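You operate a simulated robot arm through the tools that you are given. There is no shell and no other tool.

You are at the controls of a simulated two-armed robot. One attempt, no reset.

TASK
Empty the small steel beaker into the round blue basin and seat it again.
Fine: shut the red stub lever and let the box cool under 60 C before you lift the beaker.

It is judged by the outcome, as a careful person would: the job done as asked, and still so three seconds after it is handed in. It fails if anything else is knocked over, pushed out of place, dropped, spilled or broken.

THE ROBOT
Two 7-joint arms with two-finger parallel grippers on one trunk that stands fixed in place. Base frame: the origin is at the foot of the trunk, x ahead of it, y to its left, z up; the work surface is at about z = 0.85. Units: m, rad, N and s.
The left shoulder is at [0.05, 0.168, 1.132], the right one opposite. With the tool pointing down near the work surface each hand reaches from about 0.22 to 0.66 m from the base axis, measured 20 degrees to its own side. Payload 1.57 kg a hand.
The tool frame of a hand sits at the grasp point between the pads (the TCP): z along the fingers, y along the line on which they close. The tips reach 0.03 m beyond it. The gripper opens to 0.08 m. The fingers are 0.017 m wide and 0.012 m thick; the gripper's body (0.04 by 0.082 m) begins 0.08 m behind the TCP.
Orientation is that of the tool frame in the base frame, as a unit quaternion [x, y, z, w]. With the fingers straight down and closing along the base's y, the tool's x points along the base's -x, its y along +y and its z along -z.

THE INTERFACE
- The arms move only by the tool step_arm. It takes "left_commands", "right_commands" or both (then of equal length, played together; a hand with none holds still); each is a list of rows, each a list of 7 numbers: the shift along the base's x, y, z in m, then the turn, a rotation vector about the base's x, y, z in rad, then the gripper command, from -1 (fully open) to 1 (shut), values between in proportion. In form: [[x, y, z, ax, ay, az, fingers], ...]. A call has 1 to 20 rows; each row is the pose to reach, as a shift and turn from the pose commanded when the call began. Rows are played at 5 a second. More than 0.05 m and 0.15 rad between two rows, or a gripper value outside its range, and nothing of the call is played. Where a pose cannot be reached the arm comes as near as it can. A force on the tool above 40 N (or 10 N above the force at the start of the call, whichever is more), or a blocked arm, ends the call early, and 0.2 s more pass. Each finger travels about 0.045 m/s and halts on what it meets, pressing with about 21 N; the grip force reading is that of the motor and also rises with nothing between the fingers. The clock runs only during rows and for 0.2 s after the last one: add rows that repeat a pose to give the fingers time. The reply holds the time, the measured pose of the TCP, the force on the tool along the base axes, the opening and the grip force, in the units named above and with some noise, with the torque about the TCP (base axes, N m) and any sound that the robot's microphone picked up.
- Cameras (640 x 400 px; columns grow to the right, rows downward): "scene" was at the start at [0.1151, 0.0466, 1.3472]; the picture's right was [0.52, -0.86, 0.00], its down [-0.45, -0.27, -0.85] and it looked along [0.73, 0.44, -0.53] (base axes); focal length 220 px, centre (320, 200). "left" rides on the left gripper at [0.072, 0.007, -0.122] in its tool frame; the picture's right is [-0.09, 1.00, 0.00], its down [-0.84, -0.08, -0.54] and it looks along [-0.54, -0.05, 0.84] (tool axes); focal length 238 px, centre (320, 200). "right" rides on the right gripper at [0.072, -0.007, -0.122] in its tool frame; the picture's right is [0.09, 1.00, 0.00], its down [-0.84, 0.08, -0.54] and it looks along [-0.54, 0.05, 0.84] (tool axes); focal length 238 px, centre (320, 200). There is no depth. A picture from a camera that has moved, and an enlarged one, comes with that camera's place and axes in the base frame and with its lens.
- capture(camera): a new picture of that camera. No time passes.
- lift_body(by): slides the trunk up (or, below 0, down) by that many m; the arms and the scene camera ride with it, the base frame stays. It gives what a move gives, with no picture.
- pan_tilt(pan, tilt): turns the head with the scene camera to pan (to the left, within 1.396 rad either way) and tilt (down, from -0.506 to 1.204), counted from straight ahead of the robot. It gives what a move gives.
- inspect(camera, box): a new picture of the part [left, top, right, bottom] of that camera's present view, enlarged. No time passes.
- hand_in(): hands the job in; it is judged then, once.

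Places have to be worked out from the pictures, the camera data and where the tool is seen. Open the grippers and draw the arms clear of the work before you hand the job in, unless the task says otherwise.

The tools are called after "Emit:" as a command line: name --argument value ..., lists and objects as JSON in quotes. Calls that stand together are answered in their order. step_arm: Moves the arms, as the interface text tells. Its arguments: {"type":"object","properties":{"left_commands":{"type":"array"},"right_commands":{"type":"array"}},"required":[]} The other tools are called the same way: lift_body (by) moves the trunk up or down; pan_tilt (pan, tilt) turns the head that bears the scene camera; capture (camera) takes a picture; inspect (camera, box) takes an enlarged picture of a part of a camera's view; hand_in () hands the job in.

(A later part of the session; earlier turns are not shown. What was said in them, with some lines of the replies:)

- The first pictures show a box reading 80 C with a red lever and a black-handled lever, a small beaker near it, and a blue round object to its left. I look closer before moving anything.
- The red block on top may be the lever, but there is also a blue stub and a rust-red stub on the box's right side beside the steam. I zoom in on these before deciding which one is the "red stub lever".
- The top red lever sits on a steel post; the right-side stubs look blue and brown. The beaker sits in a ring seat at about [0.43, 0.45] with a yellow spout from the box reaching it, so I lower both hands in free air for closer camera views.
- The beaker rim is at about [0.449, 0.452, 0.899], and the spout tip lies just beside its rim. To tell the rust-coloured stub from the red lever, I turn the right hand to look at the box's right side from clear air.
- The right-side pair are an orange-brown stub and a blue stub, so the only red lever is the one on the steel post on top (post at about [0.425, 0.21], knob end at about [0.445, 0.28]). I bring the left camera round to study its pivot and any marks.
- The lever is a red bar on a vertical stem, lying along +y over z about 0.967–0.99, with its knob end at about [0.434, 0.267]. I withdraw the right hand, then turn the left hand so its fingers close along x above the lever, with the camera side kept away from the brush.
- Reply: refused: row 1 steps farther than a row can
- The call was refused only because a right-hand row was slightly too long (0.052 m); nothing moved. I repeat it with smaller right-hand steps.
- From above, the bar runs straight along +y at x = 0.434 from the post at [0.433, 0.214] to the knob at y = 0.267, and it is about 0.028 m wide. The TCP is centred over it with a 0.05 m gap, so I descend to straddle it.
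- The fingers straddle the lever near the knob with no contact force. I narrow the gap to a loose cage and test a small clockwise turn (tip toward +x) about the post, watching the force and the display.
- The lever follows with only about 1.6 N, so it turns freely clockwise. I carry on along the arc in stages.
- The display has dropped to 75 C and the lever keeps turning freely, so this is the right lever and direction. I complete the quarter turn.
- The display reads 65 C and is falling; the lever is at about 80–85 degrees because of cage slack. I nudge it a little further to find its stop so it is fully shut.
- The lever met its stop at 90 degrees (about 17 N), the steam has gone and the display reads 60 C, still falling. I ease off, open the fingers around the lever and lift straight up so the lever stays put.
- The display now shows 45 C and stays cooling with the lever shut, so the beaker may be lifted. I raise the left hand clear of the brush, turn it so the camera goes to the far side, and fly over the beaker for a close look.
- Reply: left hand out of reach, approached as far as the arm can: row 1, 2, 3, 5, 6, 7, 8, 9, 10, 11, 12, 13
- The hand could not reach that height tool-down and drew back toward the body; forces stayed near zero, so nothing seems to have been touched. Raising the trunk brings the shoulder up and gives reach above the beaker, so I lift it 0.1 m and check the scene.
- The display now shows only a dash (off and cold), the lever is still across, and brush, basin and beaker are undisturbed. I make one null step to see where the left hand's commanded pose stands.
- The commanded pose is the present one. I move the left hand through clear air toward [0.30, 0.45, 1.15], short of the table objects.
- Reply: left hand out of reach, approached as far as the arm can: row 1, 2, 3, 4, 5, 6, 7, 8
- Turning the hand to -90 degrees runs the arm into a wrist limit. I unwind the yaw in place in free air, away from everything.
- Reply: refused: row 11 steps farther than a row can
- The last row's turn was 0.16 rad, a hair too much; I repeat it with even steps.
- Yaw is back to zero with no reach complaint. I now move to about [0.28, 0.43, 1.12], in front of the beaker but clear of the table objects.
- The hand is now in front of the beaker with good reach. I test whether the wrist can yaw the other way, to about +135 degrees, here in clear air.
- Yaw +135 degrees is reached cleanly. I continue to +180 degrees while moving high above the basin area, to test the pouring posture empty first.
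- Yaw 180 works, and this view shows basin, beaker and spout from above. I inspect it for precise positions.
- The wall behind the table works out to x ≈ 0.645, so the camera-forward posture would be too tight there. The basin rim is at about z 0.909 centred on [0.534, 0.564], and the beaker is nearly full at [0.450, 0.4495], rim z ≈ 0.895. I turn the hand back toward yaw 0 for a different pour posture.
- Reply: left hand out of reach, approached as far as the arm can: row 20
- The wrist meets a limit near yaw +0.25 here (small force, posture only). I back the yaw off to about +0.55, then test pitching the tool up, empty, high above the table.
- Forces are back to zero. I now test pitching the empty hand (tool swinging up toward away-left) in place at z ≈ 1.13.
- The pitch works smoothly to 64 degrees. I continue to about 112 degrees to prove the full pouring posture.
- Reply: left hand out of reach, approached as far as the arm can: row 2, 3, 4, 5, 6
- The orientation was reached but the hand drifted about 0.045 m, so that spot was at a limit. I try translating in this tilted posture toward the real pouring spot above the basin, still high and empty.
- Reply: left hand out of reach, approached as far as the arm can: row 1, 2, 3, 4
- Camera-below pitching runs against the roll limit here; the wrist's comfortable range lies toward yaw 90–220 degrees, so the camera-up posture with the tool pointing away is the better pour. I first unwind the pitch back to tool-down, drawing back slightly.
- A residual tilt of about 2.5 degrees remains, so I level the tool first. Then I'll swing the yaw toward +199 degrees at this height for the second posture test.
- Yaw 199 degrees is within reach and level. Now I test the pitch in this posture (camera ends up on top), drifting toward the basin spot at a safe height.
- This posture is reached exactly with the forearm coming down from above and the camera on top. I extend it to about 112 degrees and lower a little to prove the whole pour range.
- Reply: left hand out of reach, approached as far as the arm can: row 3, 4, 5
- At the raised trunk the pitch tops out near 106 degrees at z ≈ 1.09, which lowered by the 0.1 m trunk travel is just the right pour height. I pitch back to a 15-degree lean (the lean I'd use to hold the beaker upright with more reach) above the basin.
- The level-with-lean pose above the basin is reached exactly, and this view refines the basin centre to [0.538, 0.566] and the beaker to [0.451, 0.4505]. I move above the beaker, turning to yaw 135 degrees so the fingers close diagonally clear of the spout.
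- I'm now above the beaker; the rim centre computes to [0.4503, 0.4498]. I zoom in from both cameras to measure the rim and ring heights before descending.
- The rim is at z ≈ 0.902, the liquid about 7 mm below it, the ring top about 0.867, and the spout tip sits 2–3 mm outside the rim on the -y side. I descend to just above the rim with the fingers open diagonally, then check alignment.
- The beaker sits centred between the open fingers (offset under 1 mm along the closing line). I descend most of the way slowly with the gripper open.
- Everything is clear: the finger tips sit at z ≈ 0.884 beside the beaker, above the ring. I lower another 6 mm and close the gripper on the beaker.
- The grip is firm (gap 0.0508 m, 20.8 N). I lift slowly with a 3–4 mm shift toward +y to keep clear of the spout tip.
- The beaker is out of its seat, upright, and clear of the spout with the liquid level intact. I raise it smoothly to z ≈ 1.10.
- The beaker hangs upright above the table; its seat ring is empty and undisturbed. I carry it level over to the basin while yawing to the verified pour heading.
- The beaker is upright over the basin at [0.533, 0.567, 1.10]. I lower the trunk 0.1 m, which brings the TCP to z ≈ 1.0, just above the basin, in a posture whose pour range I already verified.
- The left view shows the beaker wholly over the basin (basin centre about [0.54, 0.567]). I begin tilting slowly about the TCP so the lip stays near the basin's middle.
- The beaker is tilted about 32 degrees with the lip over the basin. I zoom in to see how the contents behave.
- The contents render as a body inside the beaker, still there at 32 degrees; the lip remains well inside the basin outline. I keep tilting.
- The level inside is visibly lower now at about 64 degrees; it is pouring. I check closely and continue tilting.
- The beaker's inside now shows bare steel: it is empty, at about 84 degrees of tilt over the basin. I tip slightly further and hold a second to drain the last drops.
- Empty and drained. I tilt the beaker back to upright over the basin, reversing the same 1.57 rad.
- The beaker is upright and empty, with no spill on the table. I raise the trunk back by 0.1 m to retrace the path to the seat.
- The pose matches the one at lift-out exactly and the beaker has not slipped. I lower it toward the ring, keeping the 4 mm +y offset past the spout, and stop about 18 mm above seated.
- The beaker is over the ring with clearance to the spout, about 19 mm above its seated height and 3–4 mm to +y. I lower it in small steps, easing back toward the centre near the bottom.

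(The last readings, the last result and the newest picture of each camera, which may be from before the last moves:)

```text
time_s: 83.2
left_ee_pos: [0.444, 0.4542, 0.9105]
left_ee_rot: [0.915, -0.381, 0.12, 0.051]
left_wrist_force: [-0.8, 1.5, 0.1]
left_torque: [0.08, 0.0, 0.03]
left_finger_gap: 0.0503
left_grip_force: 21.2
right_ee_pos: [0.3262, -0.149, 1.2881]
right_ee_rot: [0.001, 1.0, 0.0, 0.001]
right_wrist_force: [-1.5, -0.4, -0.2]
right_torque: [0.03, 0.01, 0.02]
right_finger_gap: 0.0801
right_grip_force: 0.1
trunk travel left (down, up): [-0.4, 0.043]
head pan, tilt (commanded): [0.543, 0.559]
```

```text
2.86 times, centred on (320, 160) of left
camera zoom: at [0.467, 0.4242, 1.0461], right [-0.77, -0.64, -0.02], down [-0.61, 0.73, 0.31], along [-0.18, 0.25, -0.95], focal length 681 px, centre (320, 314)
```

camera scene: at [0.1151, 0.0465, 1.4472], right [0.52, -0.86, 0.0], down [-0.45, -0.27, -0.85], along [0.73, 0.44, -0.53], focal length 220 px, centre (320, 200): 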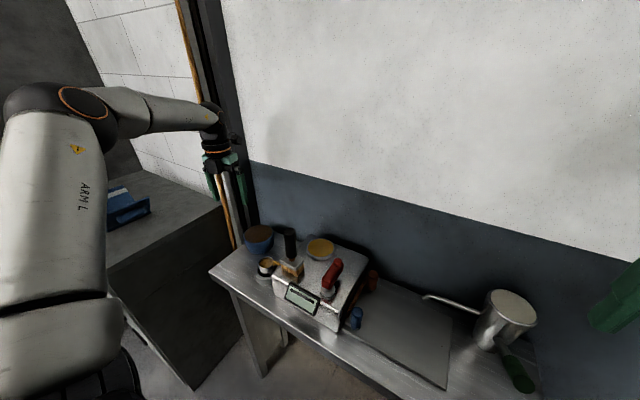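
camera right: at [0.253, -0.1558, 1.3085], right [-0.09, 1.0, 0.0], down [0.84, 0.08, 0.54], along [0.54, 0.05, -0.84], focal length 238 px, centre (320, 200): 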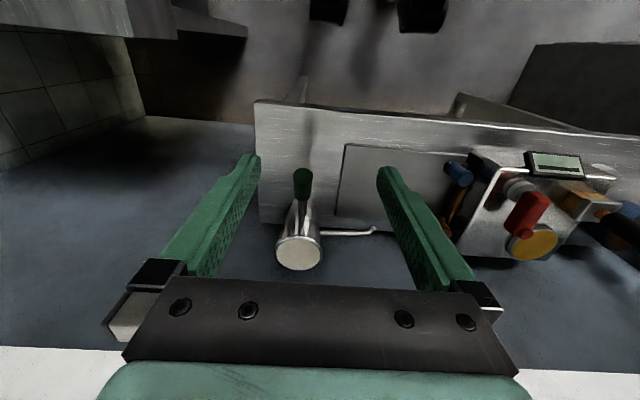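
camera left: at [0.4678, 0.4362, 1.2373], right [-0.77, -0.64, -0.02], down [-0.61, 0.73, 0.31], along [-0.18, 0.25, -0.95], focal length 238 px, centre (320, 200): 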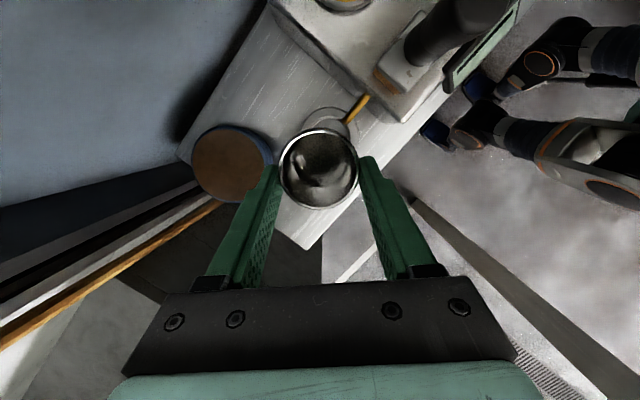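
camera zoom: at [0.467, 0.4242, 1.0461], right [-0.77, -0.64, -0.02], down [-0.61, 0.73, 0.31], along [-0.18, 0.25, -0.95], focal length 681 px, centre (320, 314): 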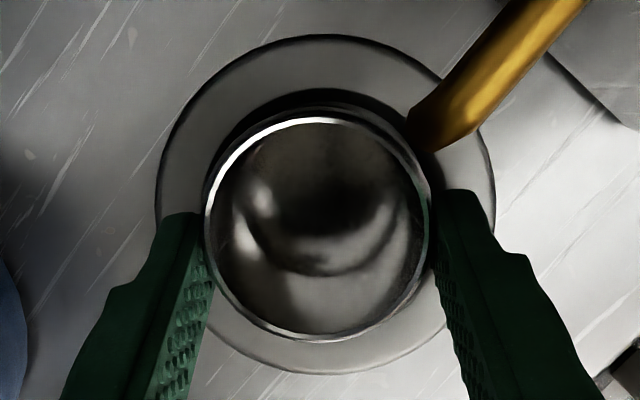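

I'm 2 mm above the grasp height and about 1 mm nearer the spout than originally (a slight +y push of 1.5 N). I ease 1.5 mm back toward +y and lower the last 2 mm.

Emit:
step_arm --left_commands '[[0.0003, 0.0015, 0, 0, 0, 0, 1], [0.0005, 0.0018, -0.001, 0, 0, 0, 1], [0.0005, 0.0018, -0.002, 0, 0, 0, 1], [0.0005, 0.0018, -0.002, 0, 0, 0, 1]]'

Emit:
inspect --camera "left" --box '[240, 90, 400, 230]'

```text
time_s: 84.2
left_ee_pos: [0.4449, 0.4546, 0.9079]
left_ee_rot: [0.915, -0.382, 0.121, 0.05]
left_wrist_force: [-9.8, -3.3, 13.2]
left_torque: [-0.2, 0.17, -0.06]
left_finger_gap: 0.0504
left_grip_force: 20.8
right_ee_pos: [0.3243, -0.1503, 1.2868]
right_ee_rot: [0.001, 1.0, 0.001, 0.001]
right_wrist_force: [0.8, -0.6, -0.3]
right_torque: [-0.01, 0.01, -0.03]
right_finger_gap: 0.08
right_grip_force: 0.1
trunk travel left (down, up): [-0.4, 0.043]
head pan, tilt (commanded): [0.543, 0.559]
```

```text
2.86 times, centred on (320, 160) of left
camera zoom: at [0.467, 0.4251, 1.0457], right [-0.77, -0.64, -0.02], down [-0.61, 0.73, 0.31], along [-0.18, 0.25, -0.95], focal length 681 px, centre (320, 314)
```

zoom: 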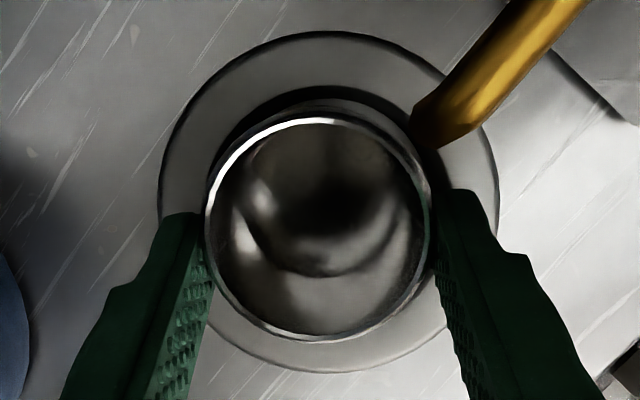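

The beaker has met the bottom (13 N up, with some sideways load). I ease up about a millimetre to relax the load before releasing.

Emit:
step_arm --left_commands '[[-0.0003, 0, 0.0008, 0, 0, 0, 1], [-0.0005, 0, 0.0012, 0, 0, 0, 1]]'

Emit:
inspect --camera "scene" --box '[235, 230, 305, 290]'

```text
time_s: 84.8
left_ee_pos: [0.4453, 0.4554, 0.9097]
left_ee_rot: [0.915, -0.382, 0.121, 0.05]
left_wrist_force: [-3.7, -5.6, 8.6]
left_torque: [-0.22, 0.03, -0.1]
left_finger_gap: 0.0503
left_grip_force: 20.9
right_ee_pos: [0.3241, -0.1502, 1.2887]
right_ee_rot: [0.0, 1.0, 0.001, 0.001]
right_wrist_force: [0.4, -0.4, 0.5]
right_torque: [0.0, -0.02, 0.0]
right_finger_gap: 0.0804
right_grip_force: 0.0
trunk travel left (down, up): [-0.4, 0.043]
head pan, tilt (commanded): [0.543, 0.559]
```

```text
6.67 times, centred on (270, 260) of scene
camera zoom: at [0.1139, 0.0453, 1.4473], right [0.52, -0.86, 0.0], down [-0.45, -0.27, -0.85], along [0.73, 0.44, -0.53], focal length 1467 px, centre (653, -200)
```

zoom: 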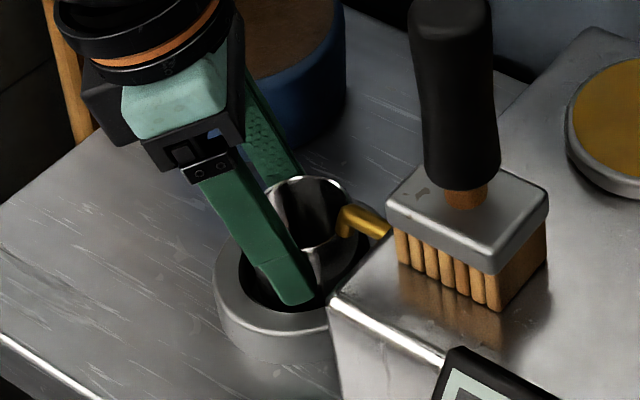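

There's still about 9 N up and a sideways 6 N, so it is resting on the seat bottom. I relax a bit further to unload before opening.

Emit:
step_arm --left_commands '[[0, -0.0008, 0.0008, 0, 0, 0, 1], [0, -0.001, 0.0012, 0, 0, 0, 1], [0, -0.001, 0.0012, 0, 0, 0, 1]]'

Emit:
inspect --camera "left" --box '[240, 90, 400, 230]'

```text
time_s: 85.6
left_ee_pos: [0.445, 0.455, 0.9091]
left_ee_rot: [0.915, -0.382, 0.12, 0.051]
left_wrist_force: [0.3, 0.4, -1.0]
left_torque: [0.02, 0.0, -0.04]
left_finger_gap: 0.0503
left_grip_force: 21.1
right_ee_pos: [0.3253, -0.147, 1.2877]
right_ee_rot: [0.0, 1.0, 0.0, 0.0]
right_wrist_force: [-0.5, -0.2, 0.1]
right_torque: [-0.04, -0.03, -0.01]
right_finger_gap: 0.0799
right_grip_force: 0.0
trunk travel left (down, up): [-0.4, 0.043]
head pan, tilt (commanded): [0.543, 0.559]
```

```text
2.86 times, centred on (320, 160) of left
camera zoom: at [0.4673, 0.4257, 1.0458], right [-0.77, -0.64, -0.02], down [-0.61, 0.73, 0.31], along [-0.18, 0.25, -0.95], focal length 681 px, centre (320, 314)
```

zoom: 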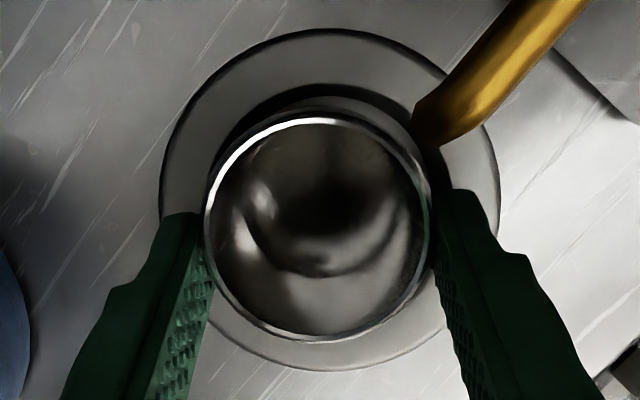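

The load is gone, leaving only the beaker's own weight hanging within about a millimetre of its seat and centred as it was. I open the fingers gently to let it settle.

Emit:
step_arm --left_commands '[[0, 0, -0.0005, 0, 0, 0, 1], [0, 0, -0.0005, 0, 0, 0, -0.3], [0, 0, -0.0005, 0, 0, 0, -0.6], [0, 0, -0.0005, 0, 0, 0, -1], [0, 0, -0.0005, 0, 0, 0, -1], [0, 0, -0.0005, 0, 0, 0, -1]]'

Emit:
inspect --camera "left" --box '[240, 90, 400, 230]'

Emit:
inspect --camera "scene" --box '[235, 230, 305, 290]'

```text
time_s: 87.0
left_ee_pos: [0.4454, 0.456, 0.9101]
left_ee_rot: [0.915, -0.381, 0.119, 0.051]
left_wrist_force: [0.2, 0.3, -0.1]
left_torque: [0.0, 0.0, -0.03]
left_finger_gap: 0.0799
left_grip_force: 0.1
right_ee_pos: [0.326, -0.149, 1.2874]
right_ee_rot: [0.0, 1.0, 0.0, 0.001]
right_wrist_force: [-0.1, -0.3, 0.0]
right_torque: [-0.03, 0.02, -0.01]
right_finger_gap: 0.08
right_grip_force: 0.0
trunk travel left (down, up): [-0.4, 0.043]
head pan, tilt (commanded): [0.543, 0.559]
```

```text
2.86 times, centred on (320, 160) of left
camera zoom: at [0.4674, 0.4259, 1.0461], right [-0.77, -0.64, -0.02], down [-0.61, 0.73, 0.31], along [-0.18, 0.25, -0.95], focal length 681 px, centre (320, 314)
```

zoom: 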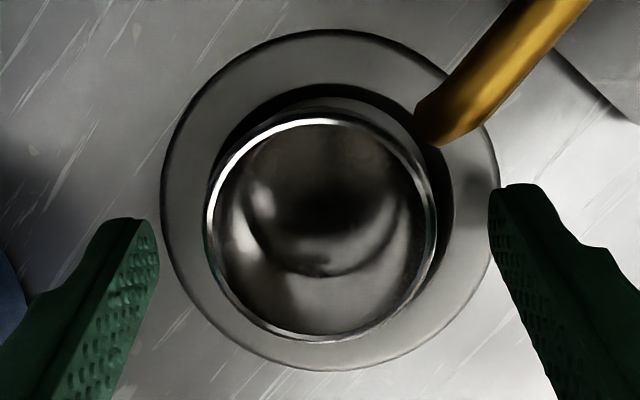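

```text
6.67 times, centred on (270, 260) of scene
camera zoom: at [0.1151, 0.0466, 1.4472], right [0.52, -0.86, 0.0], down [-0.45, -0.27, -0.85], along [0.73, 0.44, -0.53], focal length 1467 px, centre (653, -200)
```

zoom: 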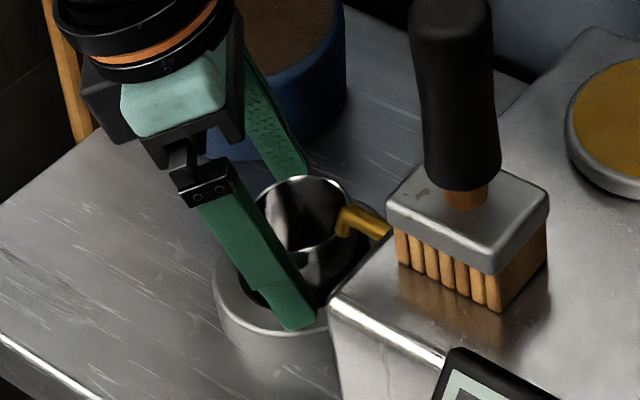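

The beaker stands free in its ring and the fingers are clear on both sides. I raise the hand straight up and away.

Emit:
step_arm --left_commands '[[0, 0, 0.01, 0, 0, 0, -1], [0, 0, 0.03, 0, 0, 0, -1], [0, 0, 0.055, 0, 0, 0, -1], [0, 0, 0.085, 0, 0, 0, -1], [0, 0, 0.115, 0, 0, 0, -1], [0, 0.005, 0.145, 0, 0, 0, -1], [0, 0.01, 0.175, 0, 0, 0, -1], [0, 0.012, 0.19, 0, 0, 0, -1]]'

Emit:
inspect --camera "scene" --box '[245, 245, 305, 290]'

Emit:
inspect --camera "left" --box '[280, 100, 400, 190]'

Emit:
capture --camera "left"

```text
time_s: 88.8
left_ee_pos: [0.4441, 0.4668, 1.0999]
left_ee_rot: [0.916, -0.381, 0.119, 0.051]
left_wrist_force: [-0.5, 0.0, 0.9]
left_torque: [0.0, 0.03, 0.01]
left_finger_gap: 0.08
left_grip_force: 0.0
right_ee_pos: [0.3255, -0.148, 1.2882]
right_ee_rot: [0.0, 1.0, 0.0, 0.0]
right_wrist_force: [-1.1, -0.2, 0.0]
right_torque: [-0.01, 0.02, 0.02]
right_finger_gap: 0.0799
right_grip_force: 0.0
trunk travel left (down, up): [-0.4, 0.043]
head pan, tilt (commanded): [0.543, 0.559]
```

```text
8.89 times, centred on (275, 268) of scene
camera zoom: at [0.1151, 0.0466, 1.4472], right [0.52, -0.86, 0.0], down [-0.45, -0.27, -0.85], along [0.73, 0.44, -0.53], focal length 1956 px, centre (720, -400)
```

zoom: 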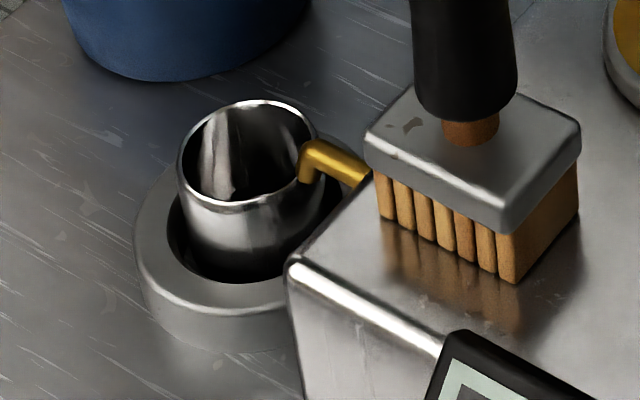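

```text
4.44 times, centred on (340, 145) of left
camera zoom: at [0.4652, 0.437, 1.2362], right [-0.77, -0.64, -0.02], down [-0.61, 0.73, 0.31], along [-0.18, 0.25, -0.95], focal length 1059 px, centre (231, 444)
```

zoom: 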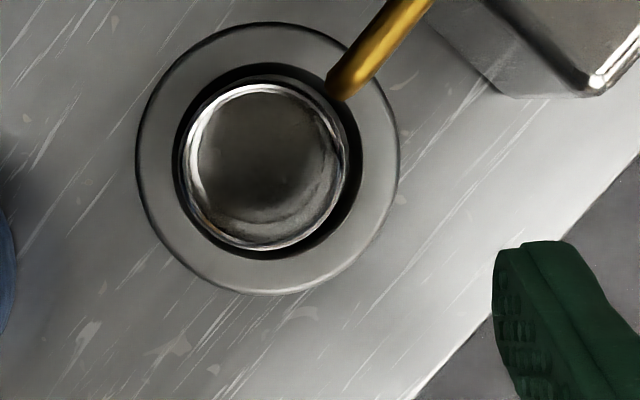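

```text
taken
camera left: at [0.4652, 0.437, 1.2362], right [-0.77, -0.64, -0.02], down [-0.61, 0.73, 0.31], along [-0.18, 0.25, -0.95], focal length 238 px, centre (320, 200)
```

left: 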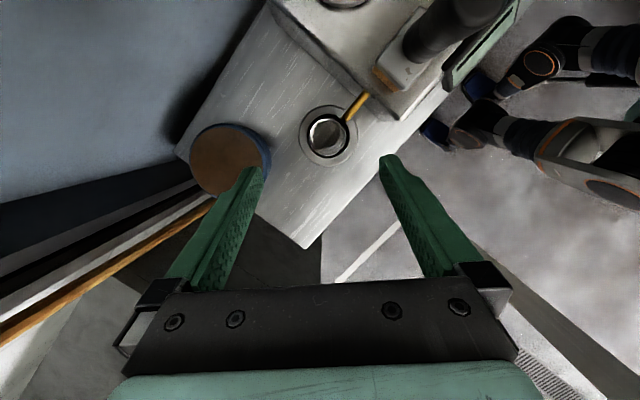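

The hand is clear. The rim looks perhaps 1–2 mm higher than in the earlier picture, so I check closely whether the beaker is fully and squarely seated.

Emit:
inspect --camera "scene" --box '[255, 252, 285, 282]'

Emit:
inspect --camera "left" --box '[290, 95, 370, 175]'

```text
13.33 times, centred on (270, 267) of scene
camera zoom: at [0.1151, 0.0466, 1.4472], right [0.52, -0.86, 0.0], down [-0.45, -0.27, -0.85], along [0.73, 0.44, -0.53], focal length 2934 px, centre (987, -693)
```

zoom: 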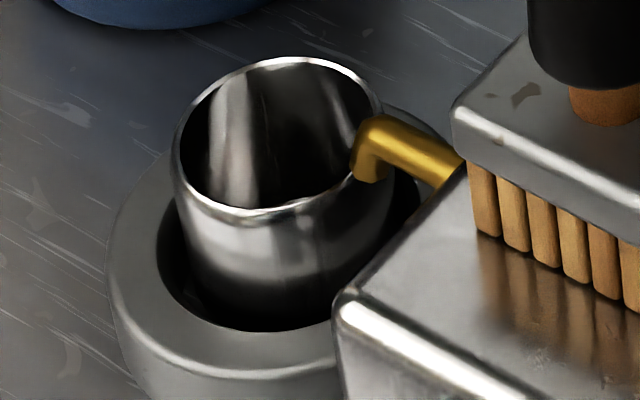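

```text
5.00 times, centred on (330, 135) of left
camera zoom: at [0.4652, 0.437, 1.2362], right [-0.77, -0.64, -0.02], down [-0.61, 0.73, 0.31], along [-0.18, 0.25, -0.95], focal length 1192 px, centre (270, 525)
```

zoom: 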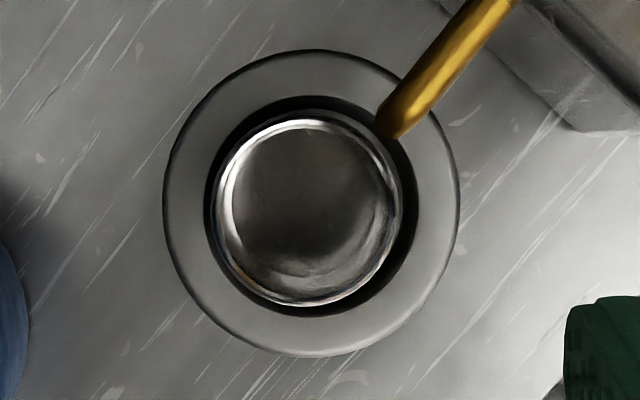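

By the ring, the rim centre now looks about 1–2 mm off in +x from where it was, so it may not be fully dropped home. I return the hand to the exact earlier viewing pose for a like-for-like comparison.

Emit:
step_arm --left_commands '[[0.004, -0.009, 0.0, 0, 0, 0, -1], [0.0075, -0.017, 0.001, 0, 0, 0, -1], [0.0075, -0.017, 0.001, 0, 0, 0, -1]]'

Emit:
inspect --camera "left" --box '[280, 100, 400, 190]'

Emit:
inspect --camera "scene" --box '[245, 245, 305, 290]'

```text
time_s: 89.6
left_ee_pos: [0.4528, 0.45, 1.1002]
left_ee_rot: [0.915, -0.381, 0.121, 0.051]
left_wrist_force: [0.5, 0.1, 0.1]
left_torque: [0.02, -0.01, -0.01]
left_finger_gap: 0.0802
left_grip_force: 0.0
right_ee_pos: [0.3262, -0.1482, 1.2881]
right_ee_rot: [0.0, 1.0, 0.0, 0.0]
right_wrist_force: [0.7, 0.1, -0.9]
right_torque: [0.0, 0.01, 0.02]
right_finger_gap: 0.0799
right_grip_force: 0.2
trunk travel left (down, up): [-0.4, 0.043]
head pan, tilt (commanded): [0.543, 0.559]
```

```text
4.44 times, centred on (340, 145) of left
camera zoom: at [0.4747, 0.4202, 1.2363], right [-0.77, -0.64, -0.02], down [-0.61, 0.73, 0.31], along [-0.18, 0.25, -0.95], focal length 1059 px, centre (231, 444)
```

zoom: 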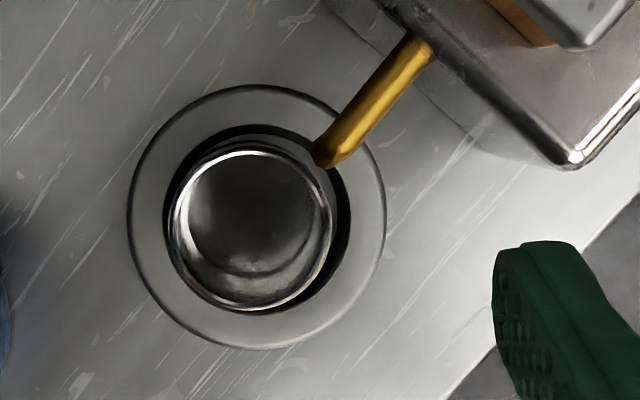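

```text
8.89 times, centred on (275, 268) of scene
camera zoom: at [0.1151, 0.0466, 1.4472], right [0.52, -0.86, 0.0], down [-0.45, -0.27, -0.85], along [0.73, 0.44, -0.53], focal length 1956 px, centre (720, -400)
```

zoom: 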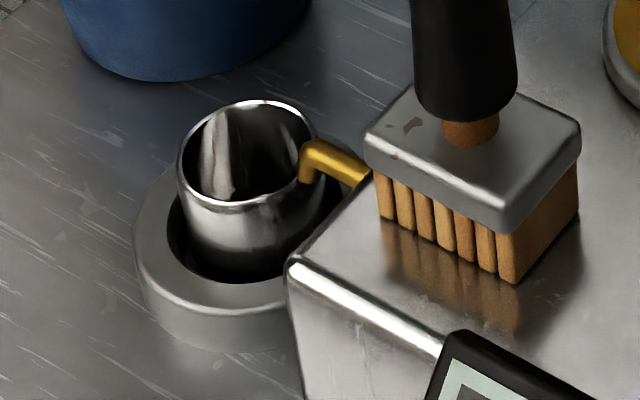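

Like-for-like, the rim sits only about 2 mm toward +x of its original spot, with no height change, so it stands on the seat floor inside the ring (7 mm clearance all round). I withdraw the left hand to the front, turning the camera so I can view the beaker from a lower angle and confirm it is upright.

Emit:
step_arm --left_commands '[[-0.01, 0.0, 0.002, 0, 0, -0.14, -1], [-0.02, 0.0, 0.004, 0, 0, -0.28, -1], [-0.03, 0.0, 0.006, 0, 0, -0.42, -1], [-0.04, 0.0, 0.008, 0, 0, -0.56, -1], [-0.05, 0.0, 0.01, 0, 0, -0.7, -1], [-0.06, 0.0, 0.012, 0, 0, -0.84, -1], [-0.07, 0.0, 0.014, 0, 0, -0.98, -1], [-0.08, 0.0, 0.016, 0, 0, -1.12, -1], [-0.09, 0.0, 0.018, 0, 0, -1.26, -1], [-0.1, 0.0, 0.02, 0, 0, -1.4, -1], [-0.11, 0.0, 0.02, 0, 0, -1.54, -1], [-0.12, 0.0, 0.02, 0, 0, -1.68, -1], [-0.13, 0.0, 0.02, 0, 0, -1.82, -1], [-0.14, 0.0, 0.02, 0, 0, -1.96, -1], [-0.15, 0.0, 0.02, 0, 0, -2.1, -1], [-0.16, 0.0, 0.02, 0, 0, -2.18, -1]]'

Emit:
capture --camera "left"

Emit:
capture --camera "scene"

```text
time_s: 93.0
left_ee_pos: [0.2907, 0.452, 1.1205]
left_ee_rot: [-0.084, 0.988, -0.011, -0.131]
left_wrist_force: [0.2, 0.2, 0.2]
left_torque: [0.0, -0.01, -0.05]
left_finger_gap: 0.0799
left_grip_force: 0.1
right_ee_pos: [0.3256, -0.1474, 1.2877]
right_ee_rot: [0.0, 1.0, -0.001, 0.001]
right_wrist_force: [-0.3, 0.2, 0.9]
right_torque: [0.0, 0.0, 0.01]
right_finger_gap: 0.08
right_grip_force: 0.0
trunk travel left (down, up): [-0.4, 0.043]
head pan, tilt (commanded): [0.543, 0.559]
```

```text
taken
camera left: at [0.2533, 0.4528, 1.2577], right [-0.08, 1.0, -0.02], down [0.95, 0.08, 0.31], along [0.31, 0.0, -0.95], focal length 238 px, centre (320, 200)
```

left: 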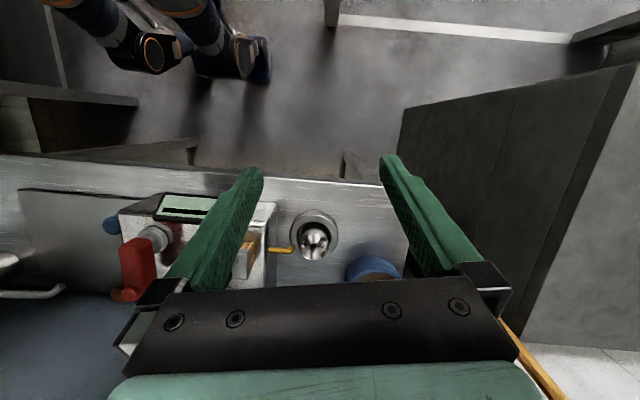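

```text
taken
camera scene: at [0.115, 0.0467, 1.4472], right [0.52, -0.86, 0.0], down [-0.45, -0.27, -0.85], along [0.73, 0.44, -0.53], focal length 220 px, centre (320, 200)
```

scene: 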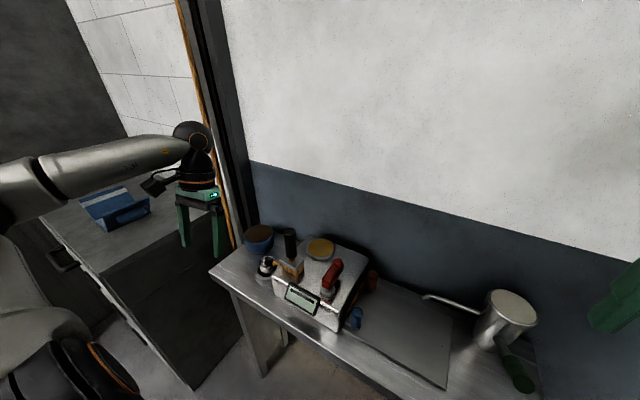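

From here I pitch the hand up and lower it in front of the table so its camera can look at the beaker side-on.

Emit:
step_arm --left_commands '[[-0.006, 0, -0.015, 0.0212, -0.1252, 0, -1], [-0.013, 0, -0.03, 0.0424, -0.2504, 0, -1], [-0.02, 0, -0.05, 0.0636, -0.3757, 0, -1], [-0.027, 0, -0.07, 0.0848, -0.5009, 0, -1], [-0.033, 0, -0.09, 0.106, -0.6261, 0, -1], [-0.04, 0, -0.105, 0.1272, -0.7513, 0, -1]]'

Emit:
capture --camera "left"

```text
time_s: 94.4
left_ee_pos: [0.2527, 0.4513, 1.0159]
left_ee_rot: [-0.083, 0.965, 0.02, 0.247]
left_wrist_force: [-0.3, -0.7, -0.4]
left_torque: [-0.02, -0.02, 0.03]
left_finger_gap: 0.0803
left_grip_force: 0.0
left hand out of reach, approached as far as the arm can: row 1
right_ee_pos: [0.3244, -0.1488, 1.2873]
right_ee_rot: [-0.001, 1.0, 0.0, 0.0]
right_wrist_force: [0.6, -0.2, -0.3]
right_torque: [0.04, -0.01, 0.02]
right_finger_gap: 0.0799
right_grip_force: 0.1
trunk travel left (down, up): [-0.4, 0.043]
head pan, tilt (commanded): [0.543, 0.559]
```

```text
taken
camera left: at [0.131, 0.4385, 1.0881], right [-0.09, 0.99, 0.04], down [0.48, 0.01, 0.88], along [0.87, 0.1, -0.48], focal length 238 px, centre (320, 200)
```

left: 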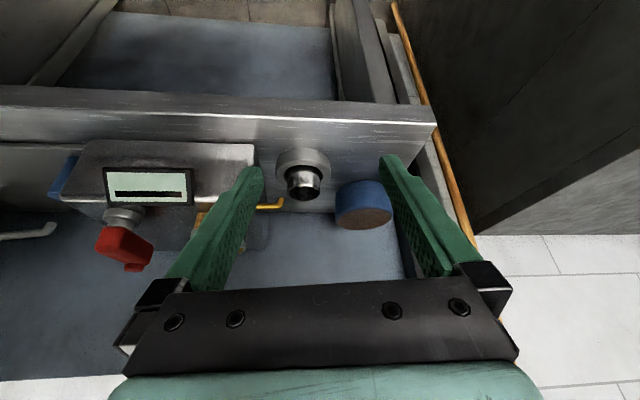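

Emit:
inspect --camera "left" --box '[255, 130, 355, 230]'

```text
4.00 times, centred on (305, 180) of left
camera zoom: at [0.131, 0.4385, 1.0881], right [-0.09, 0.99, 0.04], down [0.48, 0.01, 0.88], along [0.87, 0.1, -0.48], focal length 953 px, centre (380, 280)
```

zoom: 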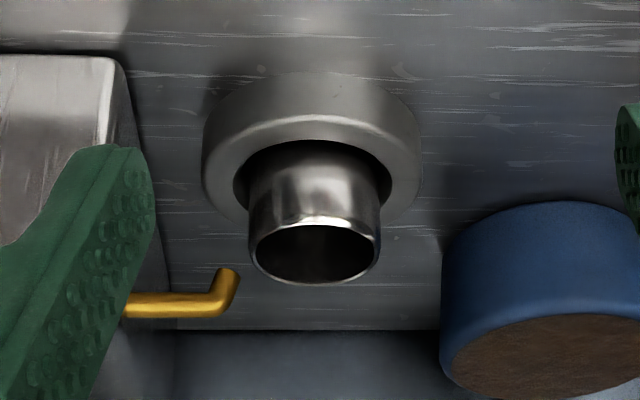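

Side-on, the beaker is upright (rim ellipse and walls match a level cup) and centred in its ring, with the spout clear. I raise the left hand up and away from the table; both grippers are open.

Emit:
step_arm --left_commands '[[-0.005, -0.01, 0.02, 0, 0, 0, -1], [-0.01, -0.02, 0.045, 0, 0, 0, -1], [-0.015, -0.03, 0.07, 0, 0, 0, -1], [-0.015, -0.04, 0.1, 0, 0, 0, -1], [-0.015, -0.05, 0.13, 0, 0, 0, -1], [-0.015, -0.05, 0.13, 0, 0, 0, -1], [-0.015, -0.05, 0.13, 0, 0, 0, -1], [-0.015, -0.05, 0.13, 0, 0, 0, -1]]'

Emit:
capture --camera "scene"

Emit:
inspect --camera "scene" --box '[230, 210, 390, 330]'

Emit:
capture --camera "right"

```text
time_s: 96.2
left_ee_pos: [0.2625, 0.41, 1.1467]
left_ee_rot: [-0.082, 0.97, 0.024, 0.227]
left_wrist_force: [0.0, -0.5, 0.3]
left_torque: [0.01, -0.01, 0.01]
left_finger_gap: 0.0801
left_grip_force: 0.1
left hand out of reach, approached as far as the arm can: row 2, 3, 4, 5, 6, 7, 8
right_ee_pos: [0.3463, -0.1528, 1.2791]
right_ee_rot: [0.001, 1.0, 0.002, -0.011]
right_wrist_force: [0.7, -0.3, -0.1]
right_torque: [0.0, 0.0, 0.02]
right_finger_gap: 0.0797
right_grip_force: 0.1
trunk travel left (down, up): [-0.4, 0.043]
head pan, tilt (commanded): [0.543, 0.559]
```

```text
taken
camera scene: at [0.1403, 0.0413, 1.4447], right [0.52, -0.86, -0.02], down [-0.47, -0.27, -0.84], along [0.71, 0.44, -0.54], focal length 220 px, centre (320, 200)
```

scene: 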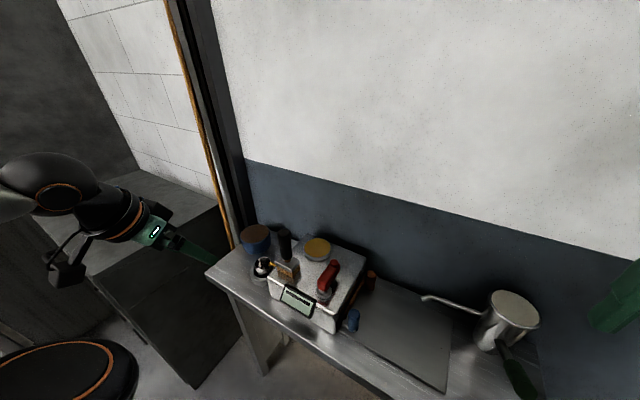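

```text
3.33 times, centred on (310, 270) of scene
camera zoom: at [0.1403, 0.0413, 1.4447], right [0.52, -0.86, -0.02], down [-0.47, -0.27, -0.84], along [0.71, 0.44, -0.54], focal length 734 px, centre (353, -33)
```

zoom: 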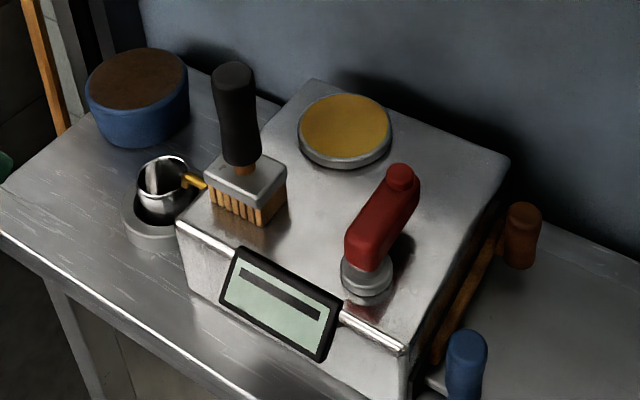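

```text
taken
camera right: at [0.2774, -0.1609, 1.4021], right [-0.09, 1.0, 0.01], down [0.85, 0.08, 0.52], along [0.52, 0.05, -0.85], focal length 238 px, centre (320, 200)
```

right: 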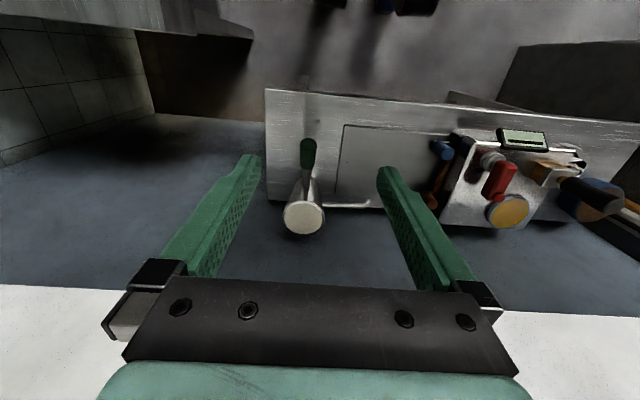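

The scene camera and right hand have shifted by about 2 cm, so the left arm's links are pressing against the robot's own body in this folded posture. I back out of it along the way I came.

Emit:
step_arm --left_commands '[[-0.002, 0.01, -0.03, 0, 0, 0, -1], [-0.004, 0.02, -0.06, 0, 0, 0, -1], [-0.006, 0.03, -0.09, 0, 0, 0, -1], [-0.008, 0.04, -0.12, 0, 0, 0, -1], [-0.008, 0.04, -0.13, 0, 0, 0, -1]]'

Emit:
capture --camera "scene"

```text
time_s: 97.4
left_ee_pos: [0.2351, 0.4535, 1.0218]
left_ee_rot: [-0.084, 0.965, 0.02, 0.247]
left_wrist_force: [0.6, 1.3, -0.8]
left_torque: [-0.02, -0.01, 0.05]
left_finger_gap: 0.0796
left_grip_force: 0.0
left hand out of reach, approached as far as the arm can: row 1, 2
right_ee_pos: [0.3263, -0.1489, 1.2863]
right_ee_rot: [0.0, 1.0, 0.0, -0.001]
right_wrist_force: [0.6, 0.3, 0.0]
right_torque: [-0.01, 0.02, 0.01]
right_finger_gap: 0.0798
right_grip_force: 0.0
trunk travel left (down, up): [-0.4, 0.043]
head pan, tilt (commanded): [0.543, 0.559]
```

```text
taken
camera scene: at [0.1159, 0.0463, 1.4472], right [0.52, -0.86, 0.0], down [-0.45, -0.27, -0.85], along [0.73, 0.44, -0.53], focal length 220 px, centre (320, 200)
```

scene: 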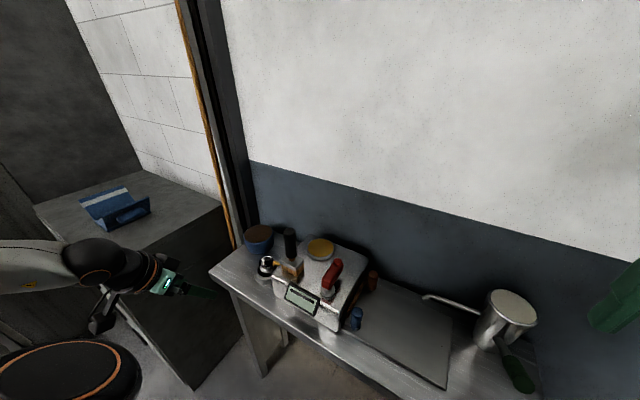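

The trunk is back to its true place and everything on the tables is undisturbed. I reverse the earlier pitch to bring the left hand to the relaxed pose in front of the table, which was free of any strain.

Emit:
step_arm --left_commands '[[0.008, 0, 0.012, -0.0212, 0.1252, 0, -1], [0.016, 0, 0.028, -0.0424, 0.2504, 0, -1], [0.024, 0, 0.045, -0.0636, 0.3757, 0, -1], [0.032, 0, 0.062, -0.0848, 0.5009, 0, -1], [0.04, 0, 0.08, -0.0848, 0.5009, 0, -1], [0.045, 0, 0.095, -0.0848, 0.5009, 0, -1]]'

Emit:
capture --camera "scene"

Emit:
inspect --camera "scene" --box '[230, 210, 390, 330]'

```text
time_s: 98.8
left_ee_pos: [0.2807, 0.4539, 1.1207]
left_ee_rot: [-0.086, 0.996, 0.0, -0.005]
left_wrist_force: [-0.1, -0.8, 0.4]
left_torque: [0.01, -0.01, 0.02]
left_finger_gap: 0.0801
left_grip_force: 0.0
right_ee_pos: [0.3263, -0.1489, 1.2873]
right_ee_rot: [0.0, 1.0, 0.001, 0.0]
right_wrist_force: [1.1, 0.0, -0.2]
right_torque: [0.0, 0.0, -0.06]
right_finger_gap: 0.0799
right_grip_force: 0.1
trunk travel left (down, up): [-0.4, 0.043]
head pan, tilt (commanded): [0.543, 0.559]
```

```text
taken
camera scene: at [0.1153, 0.0467, 1.4471], right [0.52, -0.86, 0.0], down [-0.45, -0.27, -0.85], along [0.73, 0.44, -0.53], focal length 220 px, centre (320, 200)
```

scene: 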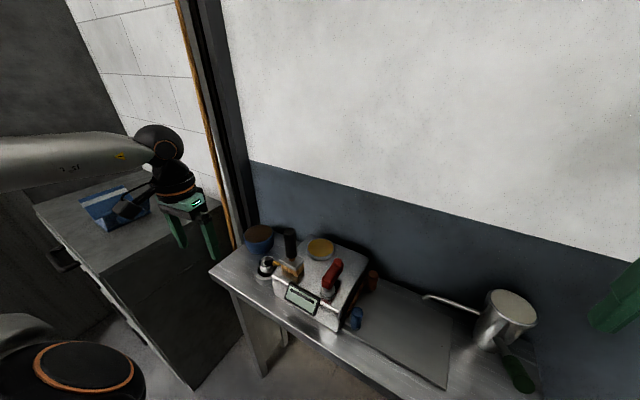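

```text
3.33 times, centred on (310, 270) of scene
camera zoom: at [0.1153, 0.0467, 1.4471], right [0.52, -0.86, 0.0], down [-0.45, -0.27, -0.85], along [0.73, 0.44, -0.53], focal length 734 px, centre (353, -33)
```

zoom: 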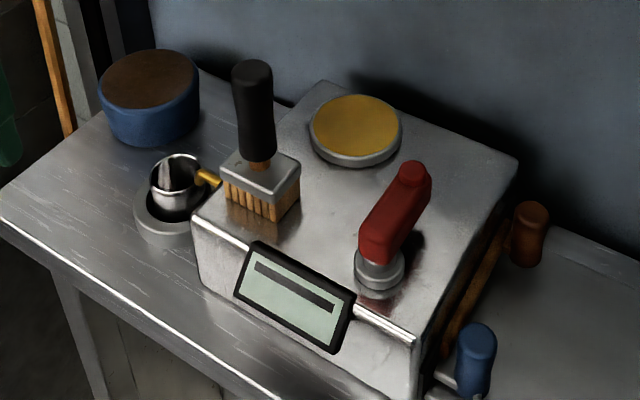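

The final view shows the lever shut, the box off, and the empty beaker upright in its ring. The brush, lid, basin and everything else are in place. Both grippers are open and clear of the work, so I hand the job in.

Emit:
hand_in

```text
The job is handed in.
```

I shut the red lever, emptied the beaker into the blue basin and put it back in its ring. The job is handed in.

- **Lever and cooling:** I turned the red lever on top of the box a quarter turn to its stop. The display fell from 80 C to 45 C before I went near the beaker, and it now shows only a dash.
- **Pouring:** I tipped the beaker over the middle of the basin until bare steel showed inside, then held it to drain. I saw no spill on the table.
- **Seating:** The beaker stands upright in its ring, about 2 mm toward the wall from where it first stood. It does not touch the ring or the spout.
- **Everything else:** The brush, lid, side levers and kettle look undisturbed. While I was withdrawing the left arm, it pressed briefly against the robot's own body. I backed it out and nothing on the tables moved.

Both grippers are open and clear of the table. I left the trunk raised 0.1 m from where it started.
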